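You operate a simulated robot arm through the tools that you are given. There is no shell and no other tool. Be economical: measure what you need, move in short steps, check, and stop when the job is done.

Carry out the task below with a simulated two-armed robot. There is one attempt and no reset: what you move stays moved.

JOB
Unstrap the long MARKET carton and carry it to the teal bench.
Fine: by both grips; free the white knob, strap plug back in the low block, white knob to hold again; never tug the strap.
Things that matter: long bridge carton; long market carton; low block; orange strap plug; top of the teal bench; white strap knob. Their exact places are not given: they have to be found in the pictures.

It is judged by the outcome, as a careful person would: the job done as asked, and still so three seconds after it is handed in. It fails if anything else is knocked over, pushed out of place, dropped, spilled or broken.

ROBOT AND FRAMES
Two 7-joint arms with two-finger parallel grippers on one trunk, on a base that drives. Base frame: it is fixed to the floor where the robot stands at the start and does not move with it; the origin is under the middle of the robot, x ahead of it, y to its left, z up. Lengths are in m, angles in degrees, forces in N, time in s.
The left shoulder is at the start at [0.07, 0.177, 1.195], the right one opposite. With the tool pointing down near the work surface each hand reaches from about 0.1 to 0.72 m from the robot's upright axis, wherever it stands, measured 20 degrees to its own side. Places, roughly: low block [0.5, -0.5, 0.8]; top of the teal bench [0.7, -2.4, 0.8]; white strap knob [0.5, -0.2, 0.8]. Payload 3.43 kg a hand.
The tool frame of a hand sits at the grasp point between the pads (the TCP): z along the fingers, y along the line on which they close. The tips reach 0.03 m beyond it. The gripper opens to 0.094 m. The fingers are 0.028 m wide and 0.01 m thick; the gripper's body (0.05 by 0.096 m) begins 0.055 m behind the TCP.
Orientation is told as [roll, pitch, yaw] about the base's x, y, z axes, in that order, counted from this pose: with the fingers straight down and closing along the base's y, the tool's x points along the base's -x, its y along +y and its z along -z.

CONTROLS
- The arms move only by the tool jog_arm. It takes "left_moves", "right_moves" or both (then of equal length, played together; a hand with none holds still); each is a list of rows, each an object (a shift or turn left out is 0, a gripper value left out holds the last) with "travel": the shift along the tool's x, y, z in units of 300 mm (1.0 is 300 mm), a list of three; "dr": the turn, a rotation vector about the tool's x, y, z in units of 120 degrees (1.0 is 120 degrees), a list of three; "grip": the opening in per cent of the stroke, from 0 (shut) to 100 (fully open). In form: [{"travel": [tx, ty, tz], "dr": [ax, ay, az], "grip": grip}, ...]. A call has 1 to 8 rows; each row is the pose to reach, as a shift and turn from the pose commanded when the call began, along the tool's axes at that moment. A call with a number of a shift or a turn outside -1 to 1 is refused whole. A row lasts 0.2 s, in which the tool goes at most 0.05 m and 8.6 degrees; a call with a longer step from one row to the next is refused whole, and so is a gripper value outside its range. A pose out of reach is approached as far as the arm can. The call stops where the force on the tool passes 40 N (or 10 N more than at its start, if that is more) or the arm is blocked; 0.2 s more then pass. Each finger travels about 0.153 m/s and halts on what it meets, pressing with about 43 N; the grip force reading is that of the motor and also rises with nothing between the fingers. The clock runs only during rows and for 0.2 s after the last one: add rows that repeat a pose to give the fingers time. It gives the time, the measured TCP pose, the force on the tool (base axes), the opening and the grip force at its end, in the units of the frame above (readings bear some noise), with the torque about the TCP (base axes, N m) and any sound that the robot's microphone picked up.
- Cameras (640 x 400 px; columns grow to the right, rows downward): "scene" is now at [0.1191, -0.0344, 1.4949]; the picture's right is [-0.45, -0.89, -0.00], its down [-0.66, 0.34, -0.67] and it looks along [0.60, -0.30, -0.74] (base axes); focal length 259 px, centre (320, 200). "left" rides on the left gripper at [0.076, -0.014, -0.103] in its tool frame; the picture's right is [0.18, 0.98, 0.00], its down [-0.75, 0.14, -0.64] and it looks along [-0.63, 0.12, 0.77] (tool axes); focal length 243 px, centre (320, 200). "right" rides on the right gripper at [0.076, 0.014, -0.102] in its tool frame; the picture's right is [-0.18, 0.98, 0.00], its down [-0.75, -0.14, -0.64] and it looks along [-0.63, -0.12, 0.77] (tool axes); focal length 243 px, centre (320, 200).
- snapshot(camera): a new picture of that camera. It takes no simulated time.
- raise_lower(by): slides the trunk up (or, below 0, down) by that many m; the arms and the scene camera ride with it, the base frame stays. It gives what a move gives, with no picture.
- drive_base(legs): drives the robot by 1 to 6 legs, each [ahead, turn to the left] in m and degrees, along the robot's own axes; the way and the turn of a leg run together, so that a leg with both is an arc; at most 1.5 m and 180 degrees a leg. The arms and the cameras ride along, it lands a little off, and it stops where it bumps. It gives what a move gives.
- pan_tilt(pan, tilt): turns the head with the scene camera to pan (to the left, within 86 degrees either way) and tilt (down, from -29 to 69), counted from straight ahead of the robot. It gives what a move gives.
- probe_pixels(camera, pixels): there is no depth. For up to 12 entries [column, row, z] of the newest picture of that camera ("zoom" is the newest enlarged one), the place [x, y] in the base frame at which the ray of that pixel passes the height z, good to about 0.002 m. It takes no simulated time.
- close_up(camera, box): a new picture of the part [left, top, right, bottom] of that camera's present view, enlarged. It takes no simulated time.
- hand_in(): hands the job in; it is judged then, once.

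Go step by step. Measure first, check grasps and placings, and put right what went wrong. The budget is 80 turns and 78 pictures, counting those below and the enlarged ones. Unless the task says otherwise, let go and move clear before handing in, and close with one line.

The tools are called after "Request:" by a JSON object that holds its "fn" and its "kwargs". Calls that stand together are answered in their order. jog_arm: Moves the arms, as the interface text tells. Its arguments: {"type":"object","properties":{"left_moves":{"type":"array"},"right_moves":{"type":"array"}},"required":[]} The other tools are called the same way: raise_lower (by) slides the trunk up or down; drive_base (legs) drives the base; pan_tilt (pan, tilt) turns the head that bears the scene camera; snapshot (camera) takes a picture; probe_pixels (camera, pixels) gives the place at which the rays of pixels pass given heights; close_up (camera, box) takes an enlarged picture of a part of a camera's view; hand_in () hands the job in.

At the start:

```text
time_s: 0.0
left_ee_pos: [0.4875, -0.0335, 1.1509]
left_orientation: [0.0, -0.1, 0.0]
left_force: [0.0, -0.1, -0.9]
left_moment: [-0.01, 0.03, 0.0]
left_grip_width: 0.0939
left_gripper_force: 0.1
right_ee_pos: [0.3507, -0.4715, 1.179]
right_orientation: [0.0, 0.0, 0.0]
right_force: [-0.2, -0.3, 0.1]
right_moment: [0.0, 0.0, 0.02]
right_grip_width: 0.0941
right_gripper_force: 0.1
trunk travel left (down, up): [-0.775, 0.065]
robot x, y, heading: [0.0002, -0.0006, -0.1]
head pan, tilt: [-26.9, 48.0]
```

scene: 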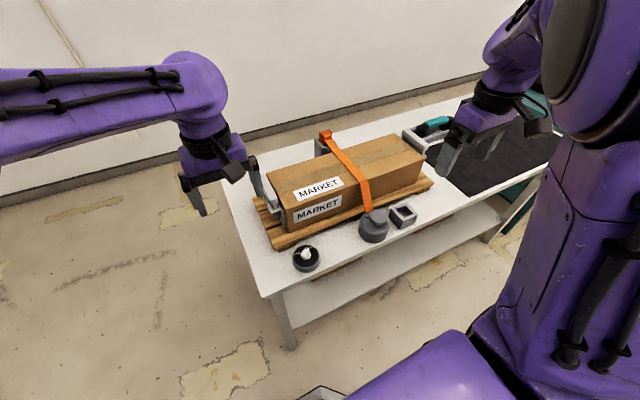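
right: 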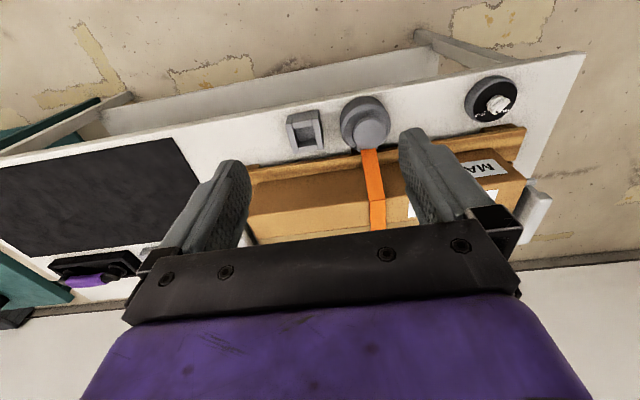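
left: 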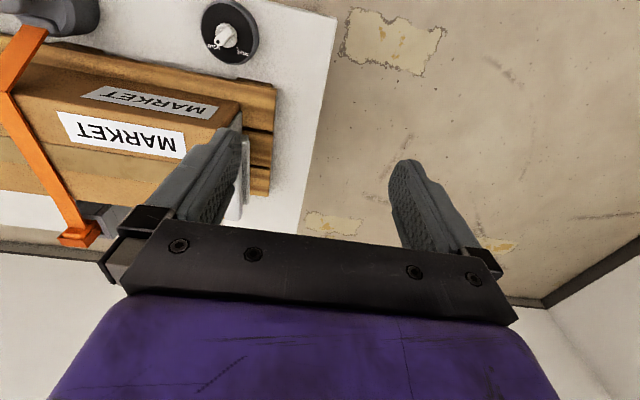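

The scene shows the MARKET carton on a pallet with an orange strap running over it, a white knob at about (306,257), a gray buckle or knob at (374,225) and a small block at (402,215). I'll take close-ups of these parts first.

Request:
{"fn": "close_up", "kwargs": {"camera": "scene", "box": [220, 110, 460, 290]}}

Request:
{"fn": "close_up", "kwargs": {"camera": "right", "box": [260, 60, 540, 235]}}

Request:
{"fn": "close_up", "kwargs": {"camera": "left", "box": [0, 0, 320, 250]}}

```text
2.22 times, centred on (340, 200) of scene
```

zoom: 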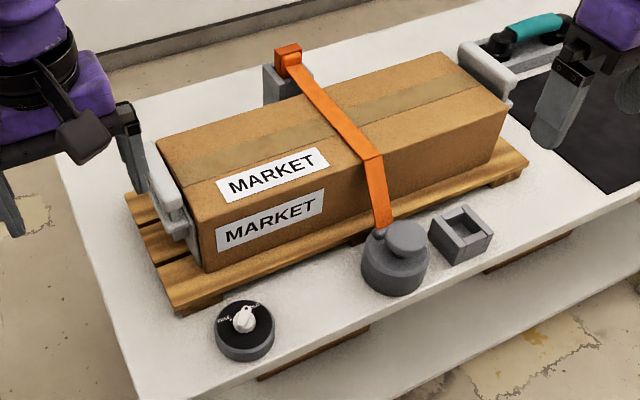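

```text
2.29 times, centred on (400, 148) of right
```

zoom: 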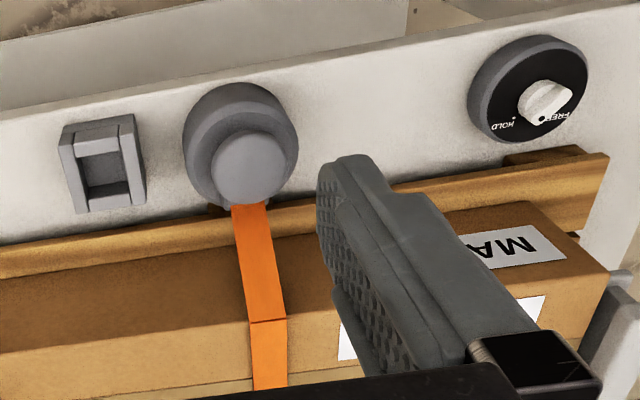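

```text
1.60 times, centred on (160, 125) of left
```

zoom: 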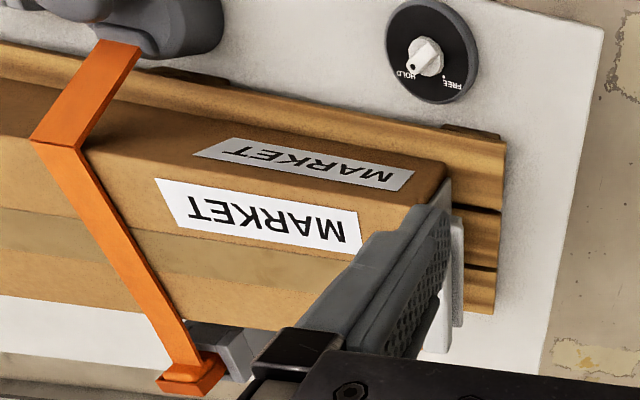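

I need finer views of the dial, of the plug in its far block and of the low block.

Request:
{"fn": "close_up", "kwargs": {"camera": "left", "box": [190, 0, 270, 70]}}

Request:
{"fn": "probe_pixels", "kwargs": {"camera": "left", "pixels": [[231, 32, 0.8], [231, 32, 0.85], [224, 36, 0.85]]}}

Request:
{"fn": "close_up", "kwargs": {"camera": "scene", "box": [290, 110, 370, 160]}}

Request:
{"fn": "close_up", "kwargs": {"camera": "scene", "box": [340, 180, 436, 250]}}

Request:
{"fn": "probe_pixels", "kwargs": {"camera": "scene", "pixels": [[306, 260, 0.8], [306, 255, 0.83], [375, 232, 0.8], [402, 217, 0.8], [326, 136, 0.95], [318, 157, 0.8], [300, 229, 0.83], [425, 172, 0.83], [264, 294, 0.8], [268, 168, 1.0]]}}

Request:
{"fn": "probe_pixels", "kwargs": {"camera": "right", "pixels": [[491, 100, 0.8], [496, 105, 0.83], [365, 122, 0.8], [306, 134, 0.83], [318, 148, 0.8], [291, 116, 0.84]]}}

```text
5.71 times, centred on (230, 35) of left
```

zoom: 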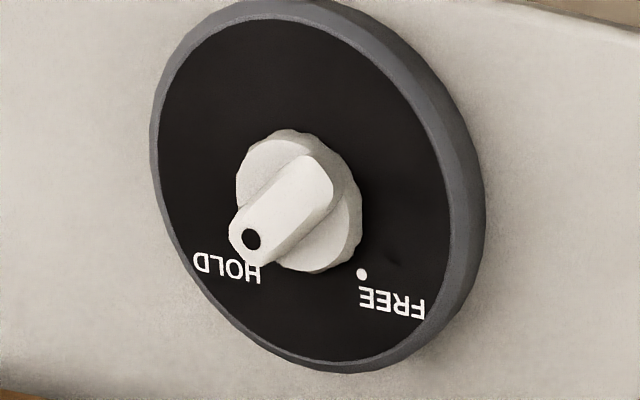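

```text
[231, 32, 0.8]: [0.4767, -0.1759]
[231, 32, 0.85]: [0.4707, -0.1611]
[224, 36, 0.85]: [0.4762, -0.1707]
```

```text
8.00 times, centred on (330, 135) of scene
```

zoom: 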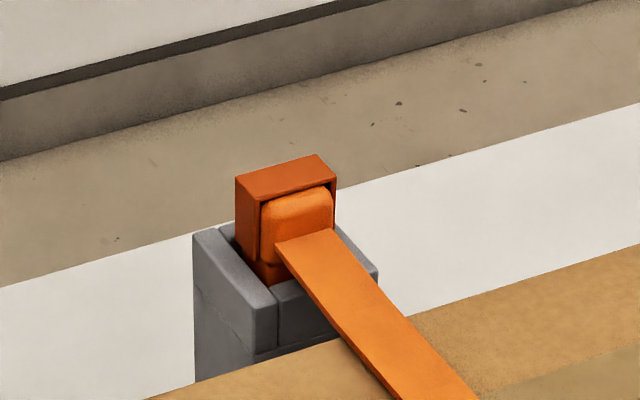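

```text
5.71 times, centred on (388, 215) of scene
```

zoom: 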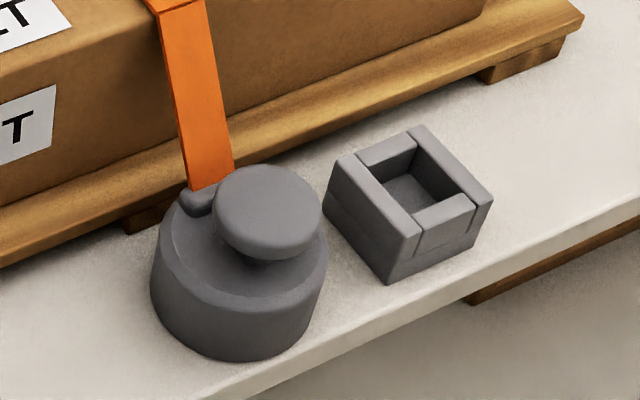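

```text
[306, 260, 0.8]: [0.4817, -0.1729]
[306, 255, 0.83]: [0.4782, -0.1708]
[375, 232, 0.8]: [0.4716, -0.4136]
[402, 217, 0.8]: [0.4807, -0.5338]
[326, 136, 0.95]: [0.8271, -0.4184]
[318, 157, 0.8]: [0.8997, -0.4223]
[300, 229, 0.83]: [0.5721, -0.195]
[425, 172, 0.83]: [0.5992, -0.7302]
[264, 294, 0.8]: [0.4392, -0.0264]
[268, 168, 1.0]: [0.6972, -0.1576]
```

```text
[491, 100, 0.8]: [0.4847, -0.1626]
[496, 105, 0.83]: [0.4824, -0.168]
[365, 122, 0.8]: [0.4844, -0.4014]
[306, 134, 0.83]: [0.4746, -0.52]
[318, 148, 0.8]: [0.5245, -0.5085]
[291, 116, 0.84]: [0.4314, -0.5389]
```

The pointer is on HOLD. FREE lies counter-clockwise seen from above, on the robot's left. Next I'll look round toward the teal bench.

Request:
{"fn": "pan_tilt", "kwargs": {"pan": -75, "tilt": 30}}

Request:
{"fn": "snapshot", "kwargs": {"camera": "scene"}}

Request:
{"fn": "pan_tilt", "kwargs": {"pan": -45, "tilt": 40}}

Request:
{"fn": "snapshot", "kwargs": {"camera": "scene"}}

Request:
{"fn": "pan_tilt", "kwargs": {"pan": 0, "tilt": 65}}

Request:
{"fn": "snapshot", "kwargs": {"camera": "scene"}}

```text
time_s: 1.2
left_ee_pos: [0.4883, -0.0343, 1.151]
left_orientation: [0.0, 0.0, 0.0]
left_force: [0.1, -0.7, 0.4]
left_moment: [0.0, -0.01, 0.0]
left_grip_width: 0.0941
left_gripper_force: 0.0
right_ee_pos: [0.351, -0.4705, 1.1784]
right_orientation: [0.1, 0.0, 0.0]
right_force: [0.0, -0.8, 0.4]
right_moment: [0.0, -0.01, 0.0]
right_grip_width: 0.0937
right_gripper_force: 0.0
trunk travel left (down, up): [-0.775, 0.065]
robot x, y, heading: [-0.0016, 0.0046, -0.1]
head pan, tilt: [-75.0, 30.0]
```

```text
68 pictures are left
```

scene: 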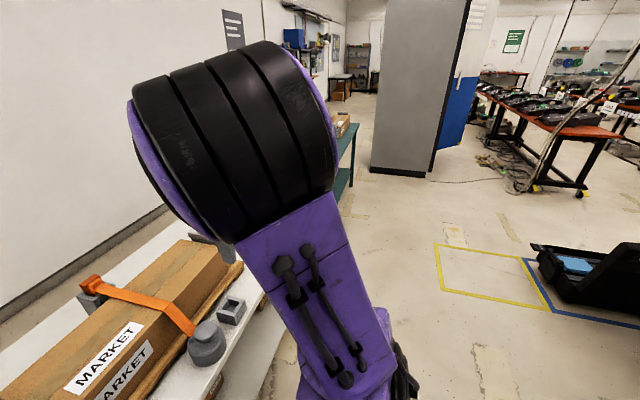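

```text
time_s: 2.1
left_ee_pos: [0.4888, -0.0344, 1.1501]
left_orientation: [0.0, 0.1, 0.0]
left_force: [-0.3, 0.0, 0.5]
left_moment: [0.0, -0.01, 0.01]
left_grip_width: 0.094
left_gripper_force: 0.0
right_ee_pos: [0.3512, -0.4696, 1.1779]
right_orientation: [0.0, 0.0, 0.1]
right_force: [-0.4, -0.2, 0.7]
right_moment: [0.0, 0.03, -0.01]
right_grip_width: 0.094
right_gripper_force: 0.1
trunk travel left (down, up): [-0.775, 0.065]
robot x, y, heading: [0.0025, 0.0001, -0.4]
head pan, tilt: [-45.0, 40.0]
```

```text
67 pictures are left
```

scene: 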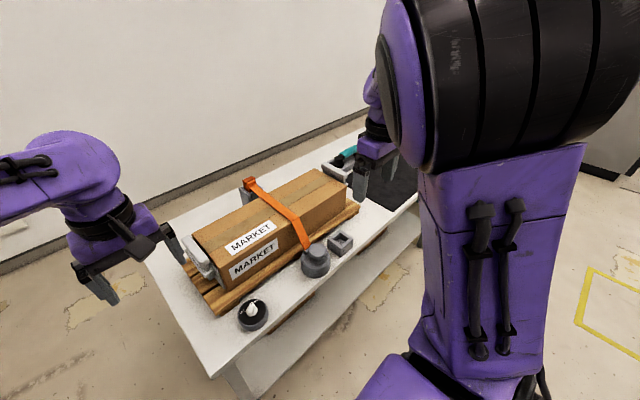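

```text
time_s: 3.2
left_ee_pos: [0.4875, -0.0344, 1.1496]
left_orientation: [0.0, 0.0, 0.0]
left_force: [-0.1, -0.7, 0.3]
left_moment: [0.0, -0.01, 0.02]
left_grip_width: 0.0941
left_gripper_force: 0.2
right_ee_pos: [0.351, -0.4711, 1.1787]
right_orientation: [0.0, 0.0, 0.0]
right_force: [0.5, 0.4, -0.1]
right_moment: [0.02, 0.02, -0.01]
right_grip_width: 0.094
right_gripper_force: 0.1
trunk travel left (down, up): [-0.775, 0.065]
robot x, y, heading: [0.0037, -0.0037, -0.0]
head pan, tilt: [0.0, 65.0]
```

```text
66 pictures are left
```

scene: 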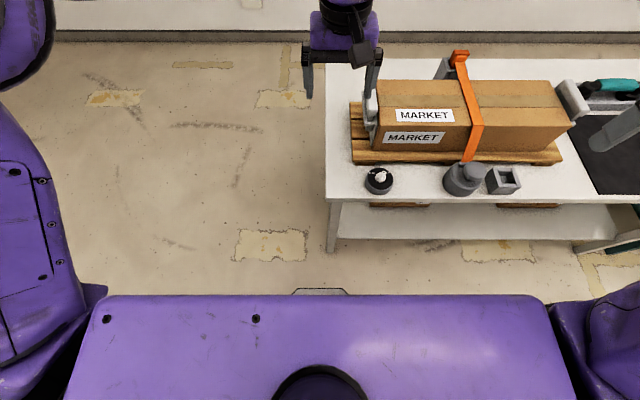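

The robot can move forward a little. I'll probe the heights and the forward clearance, and move the left hand over the knob (about [0.478,-0.17]) for a look from a higher vantage.

Request:
{"fn": "probe_pixels", "kwargs": {"camera": "scene", "pixels": [[320, 289, 0.2], [320, 289, 0.0], [330, 202, 0.8], [379, 186, 0.8], [459, 57, 0.95], [503, 184, 0.83], [466, 184, 0.83], [358, 62, 0.8]]}}

Request:
{"fn": "jog_arm", "kwargs": {"left_moves": [{"travel": [0.1, -0.12, 0.05]}, {"travel": [0.2, -0.24, 0.1]}, {"travel": [0.3, -0.36, 0.15]}, {"travel": [0.3, -0.46, 0.25]}, {"travel": [0.3, -0.46, 0.35]}]}}

Request:
{"fn": "snapshot", "kwargs": {"camera": "left"}}

```text
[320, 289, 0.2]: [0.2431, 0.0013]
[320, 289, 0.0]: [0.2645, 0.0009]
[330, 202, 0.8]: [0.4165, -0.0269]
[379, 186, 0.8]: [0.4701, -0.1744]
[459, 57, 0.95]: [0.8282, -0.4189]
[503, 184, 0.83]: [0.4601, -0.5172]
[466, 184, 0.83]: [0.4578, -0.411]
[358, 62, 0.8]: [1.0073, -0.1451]
```

```text
time_s: 4.6
left_ee_pos: [0.4188, -0.1636, 1.0711]
left_orientation: [-3.6, 0.2, 3.5]
left_force: [-0.6, 0.3, -0.1]
left_moment: [-0.04, -0.03, -0.03]
left_grip_width: 0.0939
left_gripper_force: 0.0
right_ee_pos: [0.3493, -0.4694, 1.1794]
right_orientation: [0.0, -0.1, 0.1]
right_force: [-0.4, 0.6, -1.0]
right_moment: [0.0, 0.01, 0.01]
right_grip_width: 0.0938
right_gripper_force: 0.0
trunk travel left (down, up): [-0.775, 0.065]
robot x, y, heading: [0.0016, -0.0017, 0.1]
head pan, tilt: [0.0, 65.0]
stopped in row 5 (left hand): the arm was blocked; the commanded pose is now the measured one
```

```text
65 pictures are left
```

left: 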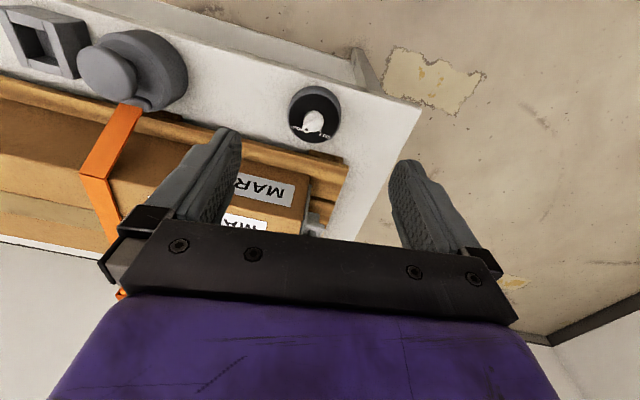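

The left arm is blocked crossing to the right side, so I'll reposition the base to about y=-0.42, which puts everything in front of the robot. I raise the left hand first, then turn, drive and turn back.

Request:
{"fn": "jog_arm", "kwargs": {"left_moves": [{"travel": [0.0, 0.1, -0.1]}, {"travel": [0.0, 0.25, -0.2]}, {"travel": [0.0, 0.4, -0.3]}]}}

Request:
{"fn": "drive_base", "kwargs": {"legs": [[0, -90], [0.42, 0], [0, 90]]}}

Request:
{"fn": "snapshot", "kwargs": {"camera": "scene"}}

```text
refused: row 2 steps farther than a row can; nothing moved
```

```text
time_s: 14.8
left_ee_pos: [0.4252, -0.5735, 1.0702]
left_orientation: [-3.5, 0.1, 3.8]
left_force: [1.2, 0.0, -0.2]
left_moment: [0.01, 0.02, 0.03]
left_grip_width: 0.0942
left_gripper_force: 0.1
right_ee_pos: [0.3568, -0.88, 1.1787]
right_orientation: [-0.1, 0.0, 0.3]
right_force: [0.6, 0.7, 0.6]
right_moment: [0.0, 0.01, 0.0]
right_grip_width: 0.094
right_gripper_force: 0.0
trunk travel left (down, up): [-0.775, 0.065]
robot x, y, heading: [0.0031, -0.4138, 0.4]
head pan, tilt: [0.0, 65.0]
```

```text
64 pictures are left
```

scene: 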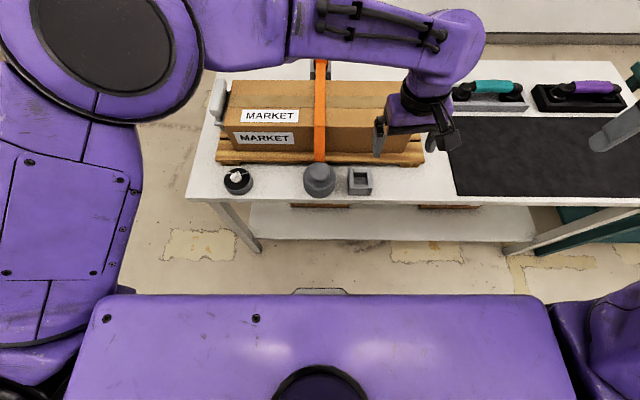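

The drive landed well, at y=-0.414. I'll swing the left hand up and left toward the knob and straighten its orientation.

Request:
{"fn": "jog_arm", "kwargs": {"left_moves": [{"travel": [0, 0.14, -0.05]}, {"travel": [0, 0.29, -0.1]}, {"travel": [0, 0.44, -0.1]}, {"travel": [0, 0.59, -0.1], "dr": [-0.015, 0, 0.015]}, {"travel": [0, 0.74, -0.1], "dr": [-0.029, 0, 0.032]}, {"travel": [0, 0.88, -0.1], "dr": [-0.029, 0, 0.032]}]}}

Request:
{"fn": "drive_base", "kwargs": {"legs": [[0.11, 0]]}}

Request:
{"fn": "snapshot", "kwargs": {"camera": "scene"}}

Request:
{"fn": "snapshot", "kwargs": {"camera": "left"}}

```text
time_s: 16.2
left_ee_pos: [0.4083, -0.305, 1.0833]
left_orientation: [0.0, 0.1, -0.1]
left_force: [1.0, 0.7, -0.6]
left_moment: [0.0, -0.01, 0.01]
left_grip_width: 0.0942
left_gripper_force: 0.1
right_ee_pos: [0.3561, -0.8787, 1.1788]
right_orientation: [-0.1, 0.0, 0.3]
right_force: [-0.5, 0.5, -0.2]
right_moment: [0.01, 0.0, -0.01]
right_grip_width: 0.094
right_gripper_force: 0.1
trunk travel left (down, up): [-0.775, 0.065]
robot x, y, heading: [0.005, -0.4124, 0.5]
head pan, tilt: [0.0, 65.0]
```

```text
time_s: 17.4
left_ee_pos: [0.519, -0.3057, 1.0848]
left_orientation: [-0.1, 0.0, -0.1]
left_force: [0.8, 0.3, 0.1]
left_moment: [0.04, -0.03, 0.01]
left_grip_width: 0.094
left_gripper_force: 0.0
right_ee_pos: [0.4663, -0.8791, 1.1794]
right_orientation: [0.0, -0.1, 0.2]
right_force: [-0.7, -0.5, 0.3]
right_moment: [-0.02, 0.0, -0.03]
right_grip_width: 0.094
right_gripper_force: 0.0
trunk travel left (down, up): [-0.775, 0.065]
robot x, y, heading: [0.1141, -0.4119, 0.2]
head pan, tilt: [0.0, 65.0]
```

```text
63 pictures are left
```

scene: 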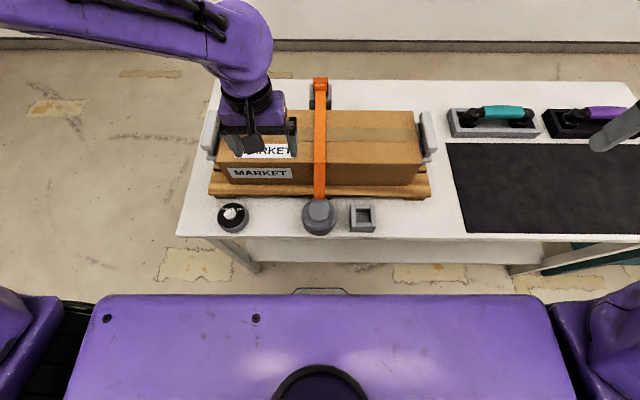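

```text
62 pictures are left
```

left: 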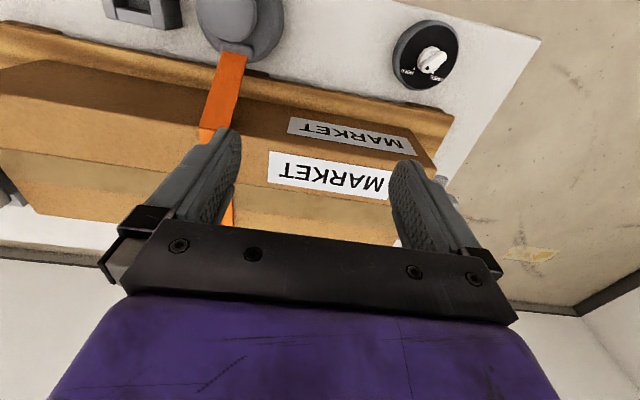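

The layout is clear now. I'll move the left hand above the knob, with the knob near (430,60) in the left view, and take dimensions.

Request:
{"fn": "jog_arm", "kwargs": {"left_moves": [{"travel": [0.05, 0.15, 0]}, {"travel": [0.1, 0.3, 0.0]}, {"travel": [0.25, 0.44, 0.0]}, {"travel": [0.35, 0.44, 0.1]}, {"travel": [0.35, 0.44, 0.25]}, {"travel": [0.35, 0.44, 0.3]}]}}

Request:
{"fn": "snapshot", "kwargs": {"camera": "left"}}

Request:
{"fn": "close_up", "kwargs": {"camera": "scene", "box": [170, 60, 470, 250]}}

```text
refused: row 3 steps farther than a row can; nothing moved
```

```text
61 pictures are left
```

left: 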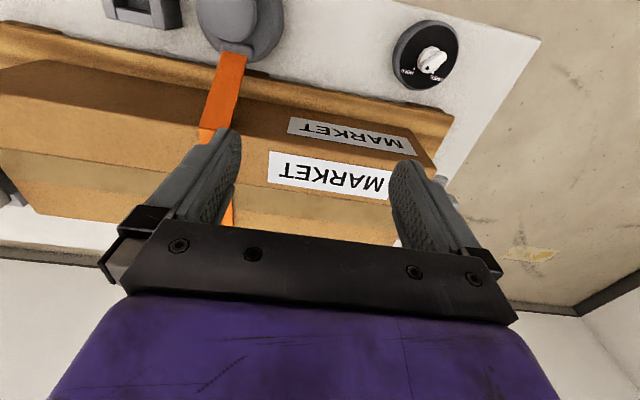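

```text
2.11 times, centred on (320, 155) of scene
```

zoom: 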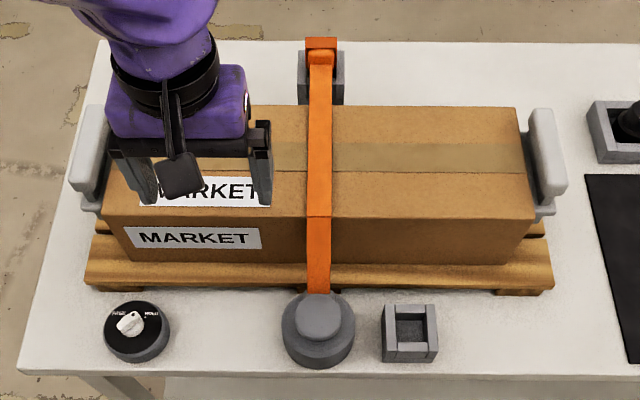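

The step was refused as too long, so I'll redo it with shorter ones and triangulate from this pair of views.

Request:
{"fn": "probe_pixels", "kwargs": {"camera": "left", "pixels": [[541, 40, 0.78], [541, 40, 0.84], [432, 60, 0.8], [432, 60, 0.85], [423, 71, 0.82], [437, 76, 0.82]]}}

Request:
{"fn": "probe_pixels", "kwargs": {"camera": "zoom", "pixels": [[20, 372, 0.78], [20, 372, 0.84], [130, 323, 0.8], [130, 323, 0.85], [411, 327, 0.8], [411, 327, 0.85], [321, 44, 0.95], [88, 130, 1.0], [548, 160, 1.0], [110, 214, 0.95], [110, 214, 1.0], [518, 108, 1.0]]}}

Request:
{"fn": "jog_arm", "kwargs": {"left_moves": [{"travel": [0.05, 0.14, 0]}, {"travel": [0.1, 0.28, 0.0]}, {"travel": [0.18, 0.4, 0.0]}, {"travel": [0.28, 0.44, 0.08]}, {"travel": [0.35, 0.44, 0.2]}, {"travel": [0.35, 0.44, 0.3]}]}}

Request:
{"fn": "snapshot", "kwargs": {"camera": "left"}}

```text
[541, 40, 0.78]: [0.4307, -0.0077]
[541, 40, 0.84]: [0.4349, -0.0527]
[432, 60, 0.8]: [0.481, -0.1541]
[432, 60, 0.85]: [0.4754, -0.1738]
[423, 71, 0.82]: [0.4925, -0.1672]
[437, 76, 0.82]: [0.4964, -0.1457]
```

```text
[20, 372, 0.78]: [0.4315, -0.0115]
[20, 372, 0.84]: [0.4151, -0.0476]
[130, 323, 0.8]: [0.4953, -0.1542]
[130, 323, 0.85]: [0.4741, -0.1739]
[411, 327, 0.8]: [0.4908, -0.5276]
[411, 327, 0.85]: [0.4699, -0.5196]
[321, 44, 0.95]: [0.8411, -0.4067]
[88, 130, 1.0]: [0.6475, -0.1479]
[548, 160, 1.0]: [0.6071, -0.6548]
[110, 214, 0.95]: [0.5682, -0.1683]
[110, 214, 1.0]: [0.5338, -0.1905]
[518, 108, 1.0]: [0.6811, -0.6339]
```

```text
time_s: 18.8
left_ee_pos: [0.4372, -0.1742, 0.9914]
left_orientation: [0.0, 0.3, -0.2]
left_force: [-0.5, 1.3, 0.4]
left_moment: [0.02, 0.01, 0.01]
left_grip_width: 0.094
left_gripper_force: 0.0
left hand out of reach, approached as far as the arm can: row 5, 6
right_ee_pos: [0.4706, -0.8784, 1.1782]
right_orientation: [0.0, 0.0, 0.3]
right_force: [0.0, 0.5, 0.2]
right_moment: [0.0, 0.04, -0.03]
right_grip_width: 0.0941
right_gripper_force: 0.1
trunk travel left (down, up): [-0.775, 0.065]
robot x, y, heading: [0.1145, -0.412, 0.1]
head pan, tilt: [0.0, 65.0]
```

```text
59 pictures are left
```

left: 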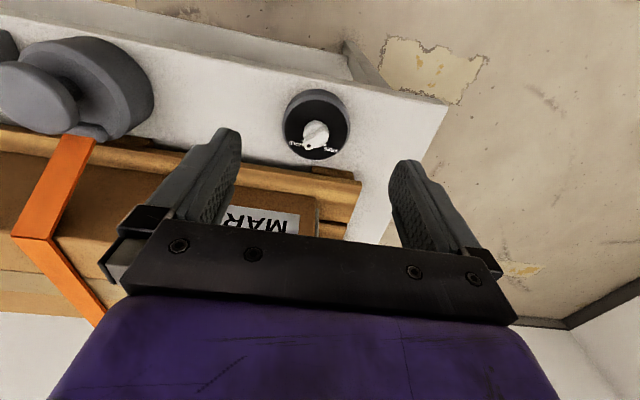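

The tabletop is at z≈0.78 and the knob at about (0.475,-0.174), with its top near 0.85. I'll enlarge the dial to measure the angles.

Request:
{"fn": "close_up", "kwargs": {"camera": "left", "box": [277, 80, 357, 165]}}

```text
4.71 times, centred on (317, 122) of left
```

zoom: 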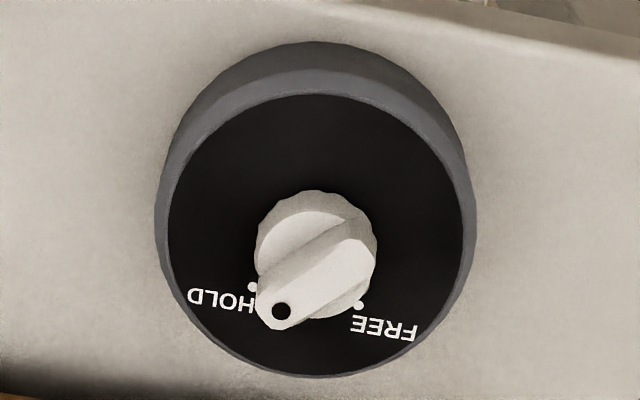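

Request:
{"fn": "probe_pixels", "kwargs": {"camera": "zoom", "pixels": [[315, 235, 0.8], [315, 235, 0.815], [315, 235, 0.83], [252, 287, 0.815], [358, 306, 0.815], [281, 311, 0.845], [352, 232, 0.845], [316, 250, 0.85], [325, 265, 0.845], [167, 230, 0.815], [463, 240, 0.815]]}}

Request:
{"fn": "close_up", "kwargs": {"camera": "scene", "box": [202, 190, 262, 235]}}

Request:
{"fn": "probe_pixels", "kwargs": {"camera": "scene", "pixels": [[232, 214, 0.8], [232, 214, 0.815], [232, 214, 0.83]]}}

```text
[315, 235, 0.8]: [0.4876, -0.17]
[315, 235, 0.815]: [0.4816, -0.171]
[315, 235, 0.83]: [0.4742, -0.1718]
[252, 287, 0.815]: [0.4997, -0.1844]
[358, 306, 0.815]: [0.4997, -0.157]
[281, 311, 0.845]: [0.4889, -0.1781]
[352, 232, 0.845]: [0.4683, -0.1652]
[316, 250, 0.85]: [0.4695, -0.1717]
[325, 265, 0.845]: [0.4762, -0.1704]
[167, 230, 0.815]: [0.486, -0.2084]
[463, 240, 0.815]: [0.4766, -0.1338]
```

```text
8.89 times, centred on (232, 212) of scene
```

zoom: 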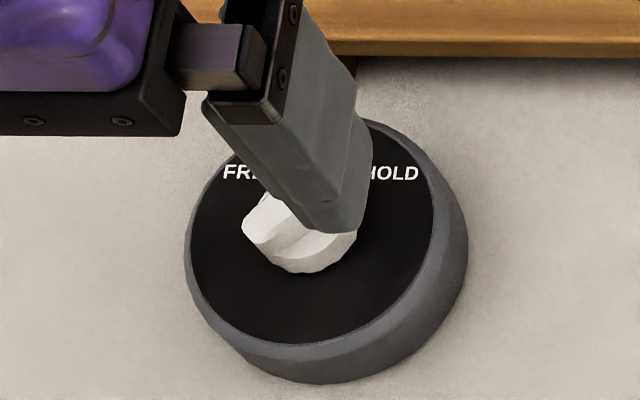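

```text
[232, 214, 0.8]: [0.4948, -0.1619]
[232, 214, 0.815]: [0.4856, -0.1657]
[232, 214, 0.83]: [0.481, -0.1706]
```

Dial centre is about (0.479,-0.170), with the face at z≈0.82 and the knob top at about 0.85. HOLD is at about -37° and FREE at about +36°, so I'll yaw the left hand to -37° and shift forward over the knob at this height.

Request:
{"fn": "jog_arm", "kwargs": {"left_moves": [{"travel": [-0.04, 0, 0], "dr": [0, 0, 0.062]}, {"travel": [-0.08, 0, 0], "dr": [0, 0, 0.124]}, {"travel": [-0.12, 0, 0], "dr": [0, 0, 0.186]}, {"travel": [-0.14, 0.01, 0], "dr": [0, 0, 0.248]}, {"travel": [-0.14, 0.013, 0], "dr": [0, 0, 0.308]}]}}

Request:
{"fn": "snapshot", "kwargs": {"camera": "left"}}

```text
time_s: 20.0
left_ee_pos: [0.4791, -0.1711, 0.9937]
left_orientation: [-0.2, 0.0, -37.2]
left_force: [-0.3, 0.4, 0.9]
left_moment: [0.02, -0.01, -0.04]
left_grip_width: 0.094
left_gripper_force: 0.2
right_ee_pos: [0.4668, -0.8794, 1.1784]
right_orientation: [0.0, 0.0, 0.3]
right_force: [0.6, 0.0, -0.2]
right_moment: [-0.01, -0.01, 0.0]
right_grip_width: 0.0941
right_gripper_force: 0.1
trunk travel left (down, up): [-0.775, 0.065]
robot x, y, heading: [0.1106, -0.4072, 0.1]
head pan, tilt: [0.0, 65.0]
```

```text
56 pictures are left
```

left: 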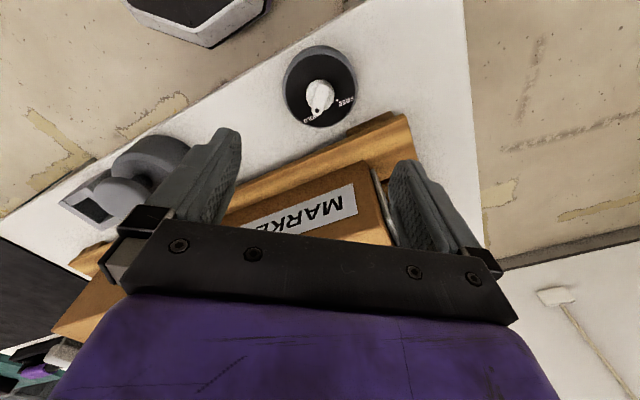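

The pointer lines up with the tool x axis: (322,88) to (317,110) matches the expected slope. I'll narrow the fingers and descend to TCP z≈0.868.

Request:
{"fn": "jog_arm", "kwargs": {"left_moves": [{"travel": [0, 0, 0.1], "grip": 55}, {"travel": [0, 0, 0.2]}, {"travel": [0, 0, 0.3]}, {"travel": [0, 0, 0.37]}, {"travel": [0, 0, 0.42]}]}}

Request:
{"fn": "snapshot", "kwargs": {"camera": "left"}}

Request:
{"fn": "close_up", "kwargs": {"camera": "scene", "box": [192, 170, 282, 240]}}

```text
time_s: 21.2
left_ee_pos: [0.4792, -0.1717, 0.8675]
left_orientation: [0.0, 0.0, -37.1]
left_force: [0.7, -0.1, -0.5]
left_moment: [-0.01, 0.0, 0.0]
left_grip_width: 0.0516
left_gripper_force: 0.0
right_ee_pos: [0.4669, -0.8804, 1.1773]
right_orientation: [0.0, 0.1, 0.2]
right_force: [0.4, 0.6, 0.6]
right_moment: [0.0, 0.01, -0.01]
right_grip_width: 0.094
right_gripper_force: 0.0
trunk travel left (down, up): [-0.775, 0.065]
robot x, y, heading: [0.1151, -0.4111, 0.2]
head pan, tilt: [0.0, 65.0]
```

```text
55 pictures are left
```

left: 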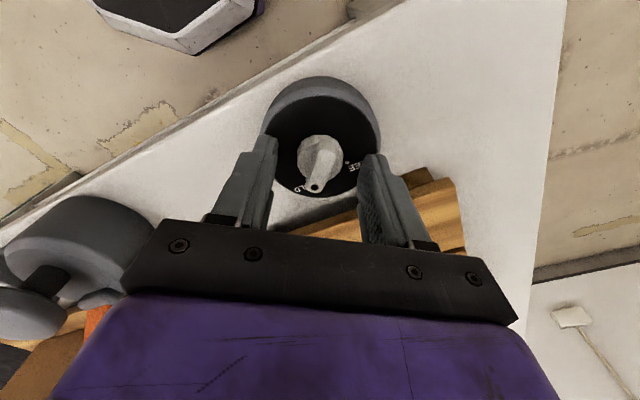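

```text
5.71 times, centred on (237, 205) of scene
```

zoom: 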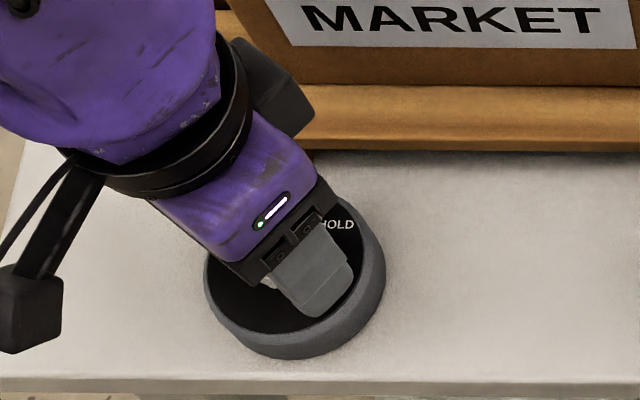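

The knob is centred between the fingers at (320,165). I'll lower 6 mm more and close.

Request:
{"fn": "jog_arm", "kwargs": {"left_moves": [{"travel": [0, 0, 0.02]}, {"travel": [0, 0, 0.02], "grip": 0}, {"travel": [0, 0, 0.02]}, {"travel": [0, 0, 0.02]}]}}

Request:
{"fn": "close_up", "kwargs": {"camera": "left", "box": [220, 70, 420, 230]}}

```text
time_s: 22.2
left_ee_pos: [0.4768, -0.172, 0.8605]
left_orientation: [-0.1, 0.0, -37.1]
left_force: [1.9, 4.5, 4.9]
left_moment: [0.5, 0.2, 0.07]
left_grip_width: 0.0291
left_gripper_force: 44.9
right_ee_pos: [0.4679, -0.8794, 1.1775]
right_orientation: [0.0, 0.0, 0.2]
right_force: [-0.6, -0.2, 0.7]
right_moment: [0.02, -0.02, -0.01]
right_grip_width: 0.094
right_gripper_force: 0.0
trunk travel left (down, up): [-0.775, 0.065]
robot x, y, heading: [0.1122, -0.413, 0.1]
head pan, tilt: [0.0, 65.0]
```

```text
2.50 times, centred on (320, 150) of left
```

zoom: 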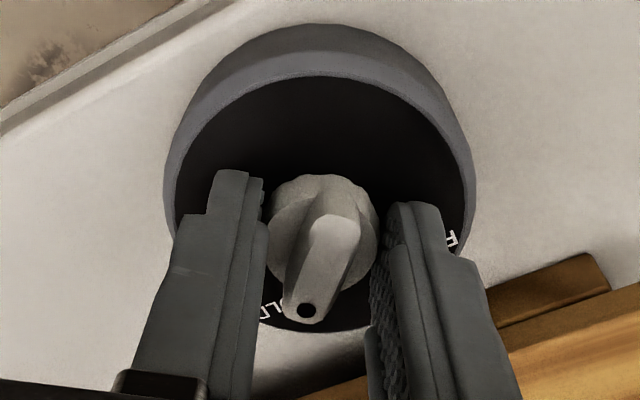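

It grips the 29 mm round body. Now I turn counter-clockwise about 67° and look.

Request:
{"fn": "jog_arm", "kwargs": {"left_moves": [{"dr": [0, 0, -0.07]}, {"dr": [0, 0, -0.14]}, {"dr": [0, 0, -0.21]}, {"dr": [0, 0, -0.28]}, {"dr": [0, 0, -0.35]}, {"dr": [0, 0, -0.42]}, {"dr": [0, 0, -0.49]}, {"dr": [0, 0, -0.56]}]}}

Request:
{"fn": "close_up", "kwargs": {"camera": "left", "box": [220, 70, 420, 230]}}

```text
time_s: 24.0
left_ee_pos: [0.4776, -0.1738, 0.8608]
left_orientation: [-0.1, 0.0, 30.4]
left_force: [-0.8, -1.5, 3.9]
left_moment: [0.21, -0.47, 0.0]
left_grip_width: 0.029
left_gripper_force: 44.8
right_ee_pos: [0.4671, -0.881, 1.1789]
right_orientation: [-0.1, -0.1, 0.1]
right_force: [-0.3, 0.3, 0.2]
right_moment: [-0.03, -0.03, -0.06]
right_grip_width: 0.0941
right_gripper_force: 0.0
trunk travel left (down, up): [-0.775, 0.065]
robot x, y, heading: [0.1144, -0.4077, -0.0]
head pan, tilt: [0.0, 65.0]
```

```text
2.50 times, centred on (320, 150) of left
```

zoom: 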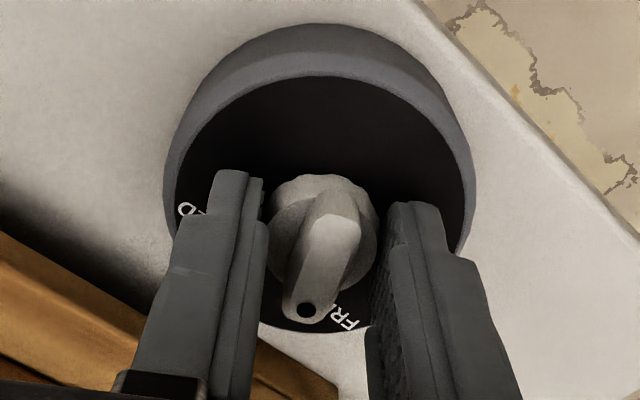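

The knob turned with the hand. I'll turn about 6° more, then release and inspect.

Request:
{"fn": "jog_arm", "kwargs": {"left_moves": [{"dr": [0, 0, -0.03]}, {"dr": [0, 0, -0.055]}, {"dr": [0, 0, -0.055]}]}}

Request:
{"fn": "close_up", "kwargs": {"camera": "left", "box": [220, 70, 420, 230]}}

Request:
{"fn": "jog_arm", "kwargs": {"left_moves": [{"grip": 55}, {}, {"travel": [0, 0, -0.08]}, {"travel": [0, 0, -0.2]}, {"travel": [0, 0, -0.35]}, {"travel": [0, 0, -0.5]}]}}

Request:
{"fn": "close_up", "kwargs": {"camera": "left", "box": [260, 60, 380, 160]}}

```text
time_s: 24.8
left_ee_pos: [0.4788, -0.1718, 0.8611]
left_orientation: [0.1, 0.1, 36.7]
left_force: [-2.9, -6.2, -4.3]
left_moment: [0.03, -0.19, 0.0]
left_grip_width: 0.0292
left_gripper_force: 45.2
right_ee_pos: [0.4685, -0.8802, 1.1784]
right_orientation: [0.0, 0.1, 0.2]
right_force: [0.1, -1.0, 0.4]
right_moment: [-0.02, 0.0, 0.0]
right_grip_width: 0.094
right_gripper_force: 0.0
trunk travel left (down, up): [-0.775, 0.065]
robot x, y, heading: [0.1152, -0.407, 0.1]
head pan, tilt: [0.0, 65.0]
```

```text
2.50 times, centred on (320, 150) of left
```

zoom: 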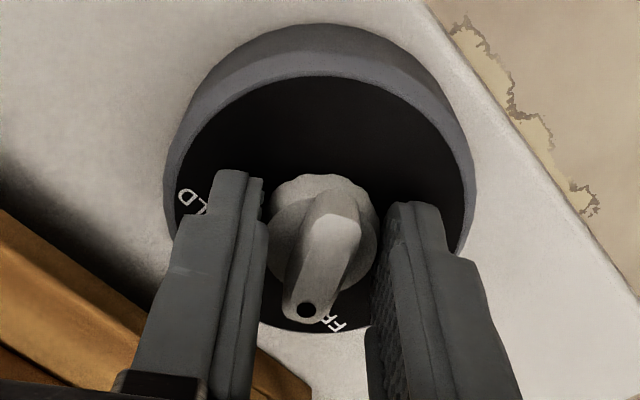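

```text
time_s: 26.2
left_ee_pos: [0.4744, -0.1715, 1.012]
left_orientation: [0.0, 0.0, 36.7]
left_force: [-0.3, 0.5, -1.1]
left_moment: [0.0, -0.06, 0.03]
left_grip_width: 0.0517
left_gripper_force: 0.1
right_ee_pos: [0.4656, -0.8796, 1.1794]
right_orientation: [0.0, -0.1, 0.1]
right_force: [-0.6, -0.5, -0.4]
right_moment: [-0.03, 0.02, -0.01]
right_grip_width: 0.0941
right_gripper_force: 0.0
trunk travel left (down, up): [-0.775, 0.065]
robot x, y, heading: [0.1147, -0.4109, 0.2]
head pan, tilt: [0.0, 65.0]
```

```text
4.00 times, centred on (320, 110) of left
```

zoom: 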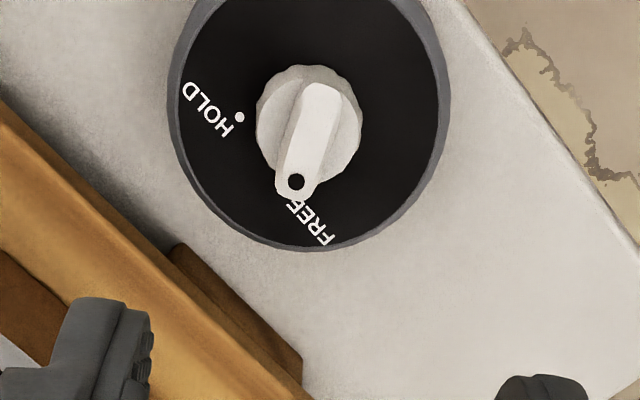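

The pointer now covers the FREE dot. Next I bring the right hand (z 1.18) over toward the far plug at about (0.84,-0.41), keeping above the carton.

Request:
{"fn": "jog_arm", "kwargs": {"right_moves": [{"travel": [-0.07, 0.12, 0]}, {"travel": [-0.14, 0.24, 0]}, {"travel": [-0.21, 0.36, 0]}, {"travel": [-0.28, 0.48, 0]}, {"travel": [-0.35, 0.6, 0]}, {"travel": [-0.42, 0.72, 0]}, {"travel": [-0.49, 0.84, 0]}, {"travel": [-0.56, 0.96, 0]}]}}

Request:
{"fn": "jog_arm", "kwargs": {"right_moves": [{"travel": [-0.06, 0.12, 0]}, {"travel": [-0.12, 0.25, 0]}, {"travel": [-0.18, 0.38, 0]}, {"travel": [-0.24, 0.5, 0]}, {"travel": [-0.3, 0.6, 0]}]}}

Request:
{"fn": "snapshot", "kwargs": {"camera": "right"}}

Request:
{"fn": "snapshot", "kwargs": {"camera": "scene"}}

```text
time_s: 28.0
left_ee_pos: [0.4767, -0.1696, 1.0109]
left_orientation: [0.1, 0.1, 36.7]
left_force: [-0.1, -0.3, 0.0]
left_moment: [0.0, 0.01, 0.0]
left_grip_width: 0.0515
left_gripper_force: 0.0
right_ee_pos: [0.6345, -0.5896, 1.1784]
right_orientation: [-0.1, 0.0, 0.3]
right_force: [1.1, 0.6, 0.2]
right_moment: [-0.04, 0.06, -0.01]
right_grip_width: 0.0939
right_gripper_force: 0.1
trunk travel left (down, up): [-0.775, 0.065]
robot x, y, heading: [0.1165, -0.413, 0.1]
head pan, tilt: [0.0, 65.0]
```

```text
time_s: 29.2
left_ee_pos: [0.477, -0.1692, 1.01]
left_orientation: [0.0, 0.2, 36.7]
left_force: [0.0, 0.2, 0.1]
left_moment: [0.0, 0.04, 0.0]
left_grip_width: 0.0518
left_gripper_force: 0.0
right_ee_pos: [0.725, -0.4085, 1.1768]
right_orientation: [-0.1, 0.3, 0.2]
right_force: [-0.2, 0.1, 0.0]
right_moment: [-0.02, 0.01, 0.02]
right_grip_width: 0.0941
right_gripper_force: 0.2
trunk travel left (down, up): [-0.775, 0.065]
robot x, y, heading: [0.1122, -0.4126, 0.4]
head pan, tilt: [0.0, 65.0]
```

```text
49 pictures are left
```

right: 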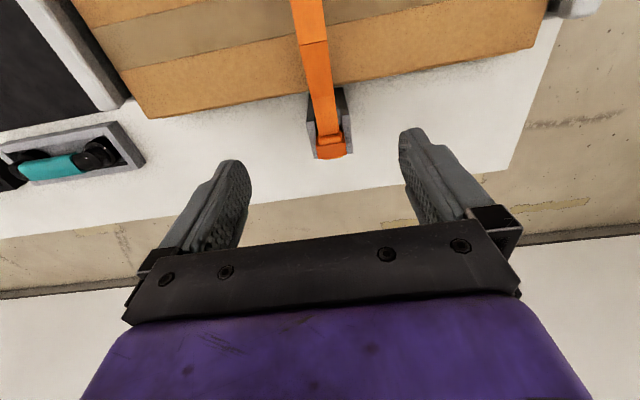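

```text
48 pictures are left
```

scene: 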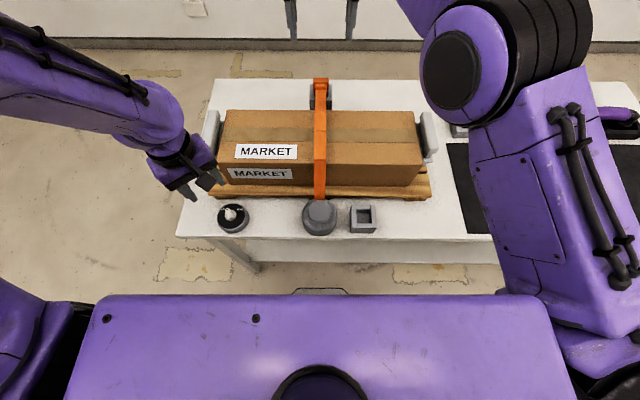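

The plug shows at about (330,145) in the right view and about (320,85) in the scene. I'll take close-ups and triangulate.

Request:
{"fn": "close_up", "kwargs": {"camera": "right", "box": [290, 80, 370, 170]}}

Request:
{"fn": "probe_pixels", "kwargs": {"camera": "zoom", "pixels": [[320, 200, 0.9]]}}

Request:
{"fn": "close_up", "kwargs": {"camera": "scene", "box": [295, 70, 345, 115]}}

```text
4.44 times, centred on (330, 125) of right
```

zoom: 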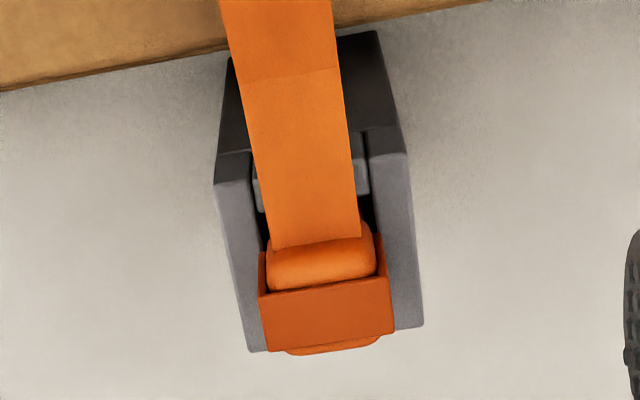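

```text
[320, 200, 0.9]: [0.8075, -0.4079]
```

```text
8.89 times, centred on (320, 92) of scene
```

zoom: 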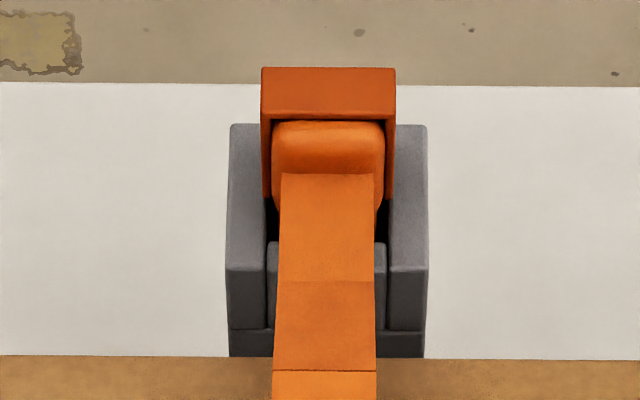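

Request:
{"fn": "probe_pixels", "kwargs": {"camera": "zoom", "pixels": [[328, 67, 0.9], [328, 67, 0.95], [328, 67, 1.0], [328, 115, 0.9], [328, 115, 0.95], [261, 115, 0.95], [395, 115, 0.95], [230, 268, 0.9], [427, 268, 0.9]]}}

Request:
{"fn": "close_up", "kwargs": {"camera": "right", "box": [290, 80, 370, 170]}}

Request:
{"fn": "probe_pixels", "kwargs": {"camera": "zoom", "pixels": [[330, 342, 0.9], [330, 342, 0.95], [330, 342, 1.0], [322, 288, 0.9], [322, 288, 0.95], [262, 297, 0.95], [386, 277, 0.95], [216, 183, 0.9], [407, 153, 0.9], [250, 350, 0.9]]}}

```text
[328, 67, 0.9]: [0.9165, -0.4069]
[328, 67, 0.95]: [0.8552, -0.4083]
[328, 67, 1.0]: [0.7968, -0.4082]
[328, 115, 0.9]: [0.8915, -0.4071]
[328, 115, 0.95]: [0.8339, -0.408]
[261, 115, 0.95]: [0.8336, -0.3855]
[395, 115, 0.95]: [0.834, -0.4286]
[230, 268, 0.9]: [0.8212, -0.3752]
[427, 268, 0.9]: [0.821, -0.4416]
```

```text
4.44 times, centred on (330, 125) of right
```

zoom: 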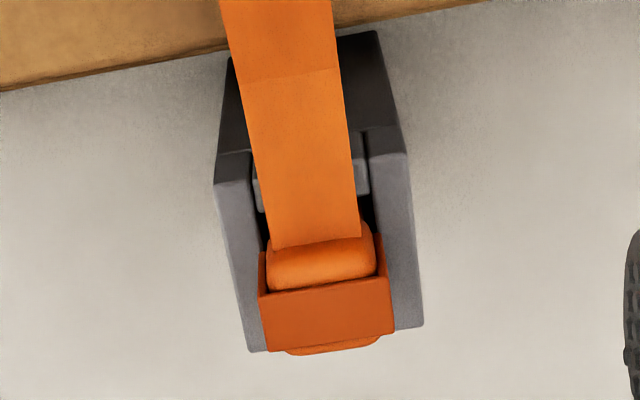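

```text
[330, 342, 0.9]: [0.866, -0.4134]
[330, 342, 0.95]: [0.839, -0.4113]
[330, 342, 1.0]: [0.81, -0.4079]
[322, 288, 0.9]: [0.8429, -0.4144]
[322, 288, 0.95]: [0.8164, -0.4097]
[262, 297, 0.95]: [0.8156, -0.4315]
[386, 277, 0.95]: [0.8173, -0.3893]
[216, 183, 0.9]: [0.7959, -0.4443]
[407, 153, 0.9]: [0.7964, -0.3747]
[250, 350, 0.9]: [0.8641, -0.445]
```

Triangulated, the plug top is at z≈0.977, x 0.802–0.825, y≈-0.409, about 41 mm wide. The block top is at z≈0.94. I'll move over it and descend to z≈1.03 first.

Request:
{"fn": "jog_arm", "kwargs": {"right_moves": [{"travel": [-0.1, 0, 0], "grip": 72}, {"travel": [-0.2, 0, 0.0]}, {"travel": [-0.29, 0, 0.05]}, {"travel": [-0.29, 0, 0.2]}, {"travel": [-0.29, 0, 0.35]}, {"travel": [-0.29, 0, 0.48]}, {"travel": [-0.29, 0, 0.48]}]}}

Request:
{"fn": "snapshot", "kwargs": {"camera": "right"}}

Request:
{"fn": "snapshot", "kwargs": {"camera": "scene"}}

```text
time_s: 30.8
left_ee_pos: [0.4775, -0.1715, 1.0115]
left_orientation: [-0.1, 0.1, 36.7]
left_force: [0.4, 0.9, -0.4]
left_moment: [-0.02, 0.0, -0.01]
left_grip_width: 0.0517
left_gripper_force: 0.1
right_ee_pos: [0.7758, -0.4427, 1.0286]
right_orientation: [0.0, -0.1, 0.2]
right_force: [-0.3, 0.0, -0.1]
right_moment: [0.02, 0.01, -0.05]
right_grip_width: 0.068
right_gripper_force: 0.0
right hand out of reach, approached as far as the arm can: row 1, 2, 3, 4, 5, 6, 7
trunk travel left (down, up): [-0.775, 0.065]
robot x, y, heading: [0.1144, -0.4098, -0.0]
head pan, tilt: [0.0, 65.0]
```

```text
44 pictures are left
```

right: 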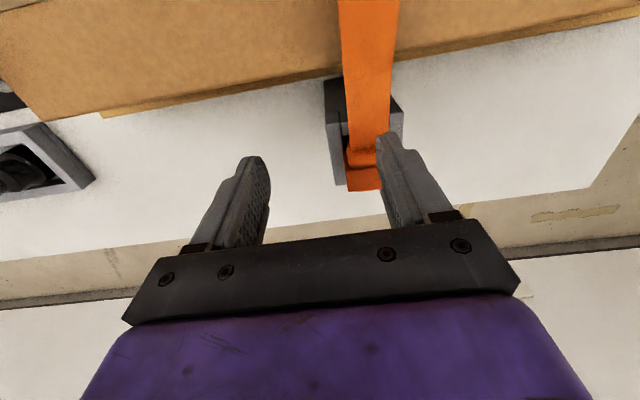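

```text
43 pictures are left
```

scene: 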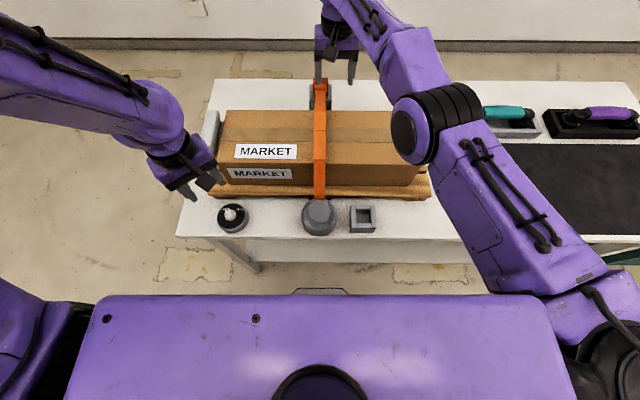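

The right hand falls about 5 cm short with the tool vertical. I'll lean the fingers outward 20° (pitch -20), still closing along y, to extend the reach.

Request:
{"fn": "jog_arm", "kwargs": {"right_moves": [{"dr": [0, -0.06, 0]}, {"travel": [0, 0.03, 0], "dr": [0, -0.12, 0]}, {"travel": [-0.05, 0.08, 0], "dr": [0, -0.167, 0]}, {"travel": [-0.115, 0.113, 0], "dr": [0, -0.167, 0]}, {"travel": [-0.115, 0.113, 0], "dr": [0, -0.167, 0]}]}}

Request:
{"fn": "snapshot", "kwargs": {"camera": "right"}}

```text
time_s: 32.0
left_ee_pos: [0.4767, -0.1707, 1.0107]
left_orientation: [0.1, 0.1, 36.7]
left_force: [-0.1, 0.5, 0.1]
left_moment: [0.03, -0.02, -0.01]
left_grip_width: 0.0518
left_gripper_force: 0.0
right_ee_pos: [0.8107, -0.4093, 1.0297]
right_orientation: [0.0, -20.2, 0.3]
right_force: [-0.9, -1.2, 0.3]
right_moment: [-0.02, -0.01, 0.01]
right_grip_width: 0.0675
right_gripper_force: 0.0
right hand out of reach, approached as far as the arm can: row 1, 2, 3
trunk travel left (down, up): [-0.775, 0.065]
robot x, y, heading: [0.1151, -0.409, 0.1]
head pan, tilt: [0.0, 65.0]
```

```text
42 pictures are left
```

right: 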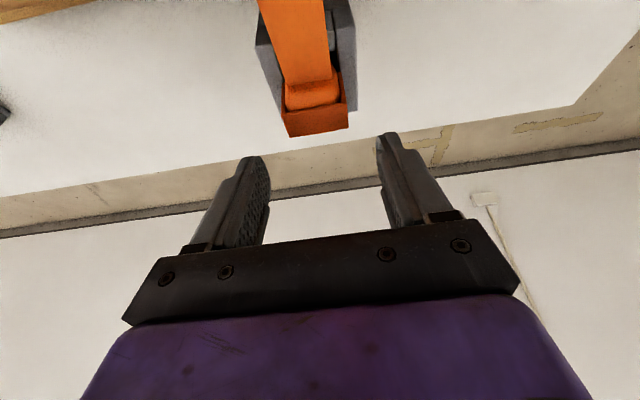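

The pose is reached: (0.811,-0.409), pitch -20. Now I go straight down 5 cm (tool x +0.057, z +0.157).

Request:
{"fn": "jog_arm", "kwargs": {"right_moves": [{"travel": [0.02, 0, 0.055]}, {"travel": [0.04, 0, 0.11]}, {"travel": [0.057, 0, 0.157]}, {"travel": [0.057, 0, 0.157]}]}}

Request:
{"fn": "snapshot", "kwargs": {"camera": "right"}}

Request:
{"fn": "close_up", "kwargs": {"camera": "scene", "box": [280, 40, 360, 110]}}

```text
time_s: 33.0
left_ee_pos: [0.4756, -0.1718, 1.0122]
left_orientation: [0.0, 0.1, 36.8]
left_force: [0.1, 0.6, -1.1]
left_moment: [0.03, -0.01, -0.05]
left_grip_width: 0.0518
left_gripper_force: 0.0
right_ee_pos: [0.8102, -0.4103, 0.979]
right_orientation: [0.0, -20.1, 0.2]
right_force: [-0.3, 0.6, 0.4]
right_moment: [-0.04, 0.0, 0.02]
right_grip_width: 0.0678
right_gripper_force: 0.2
trunk travel left (down, up): [-0.775, 0.065]
robot x, y, heading: [0.1145, -0.4091, 0.1]
head pan, tilt: [0.0, 65.0]
```

```text
41 pictures are left
```

right: 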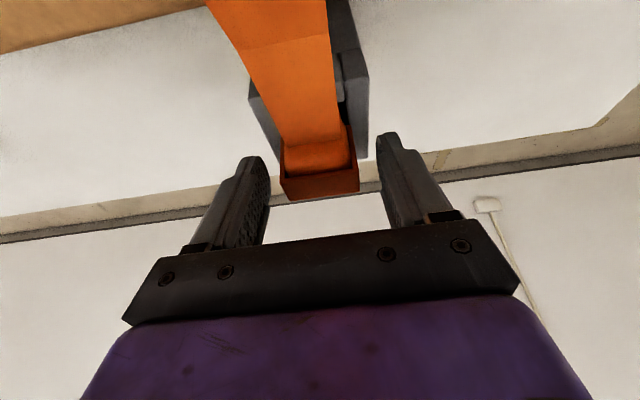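

```text
5.71 times, centred on (320, 75) of scene
```

zoom: 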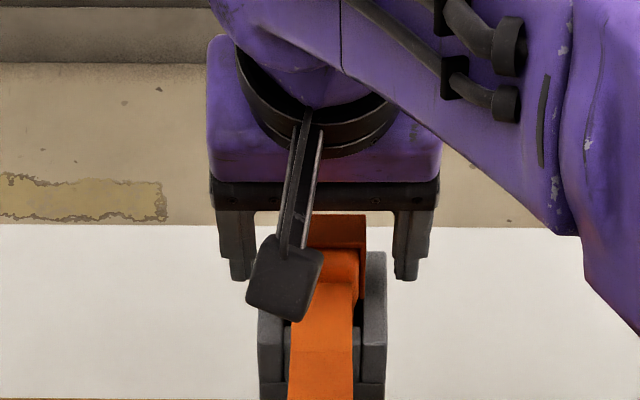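

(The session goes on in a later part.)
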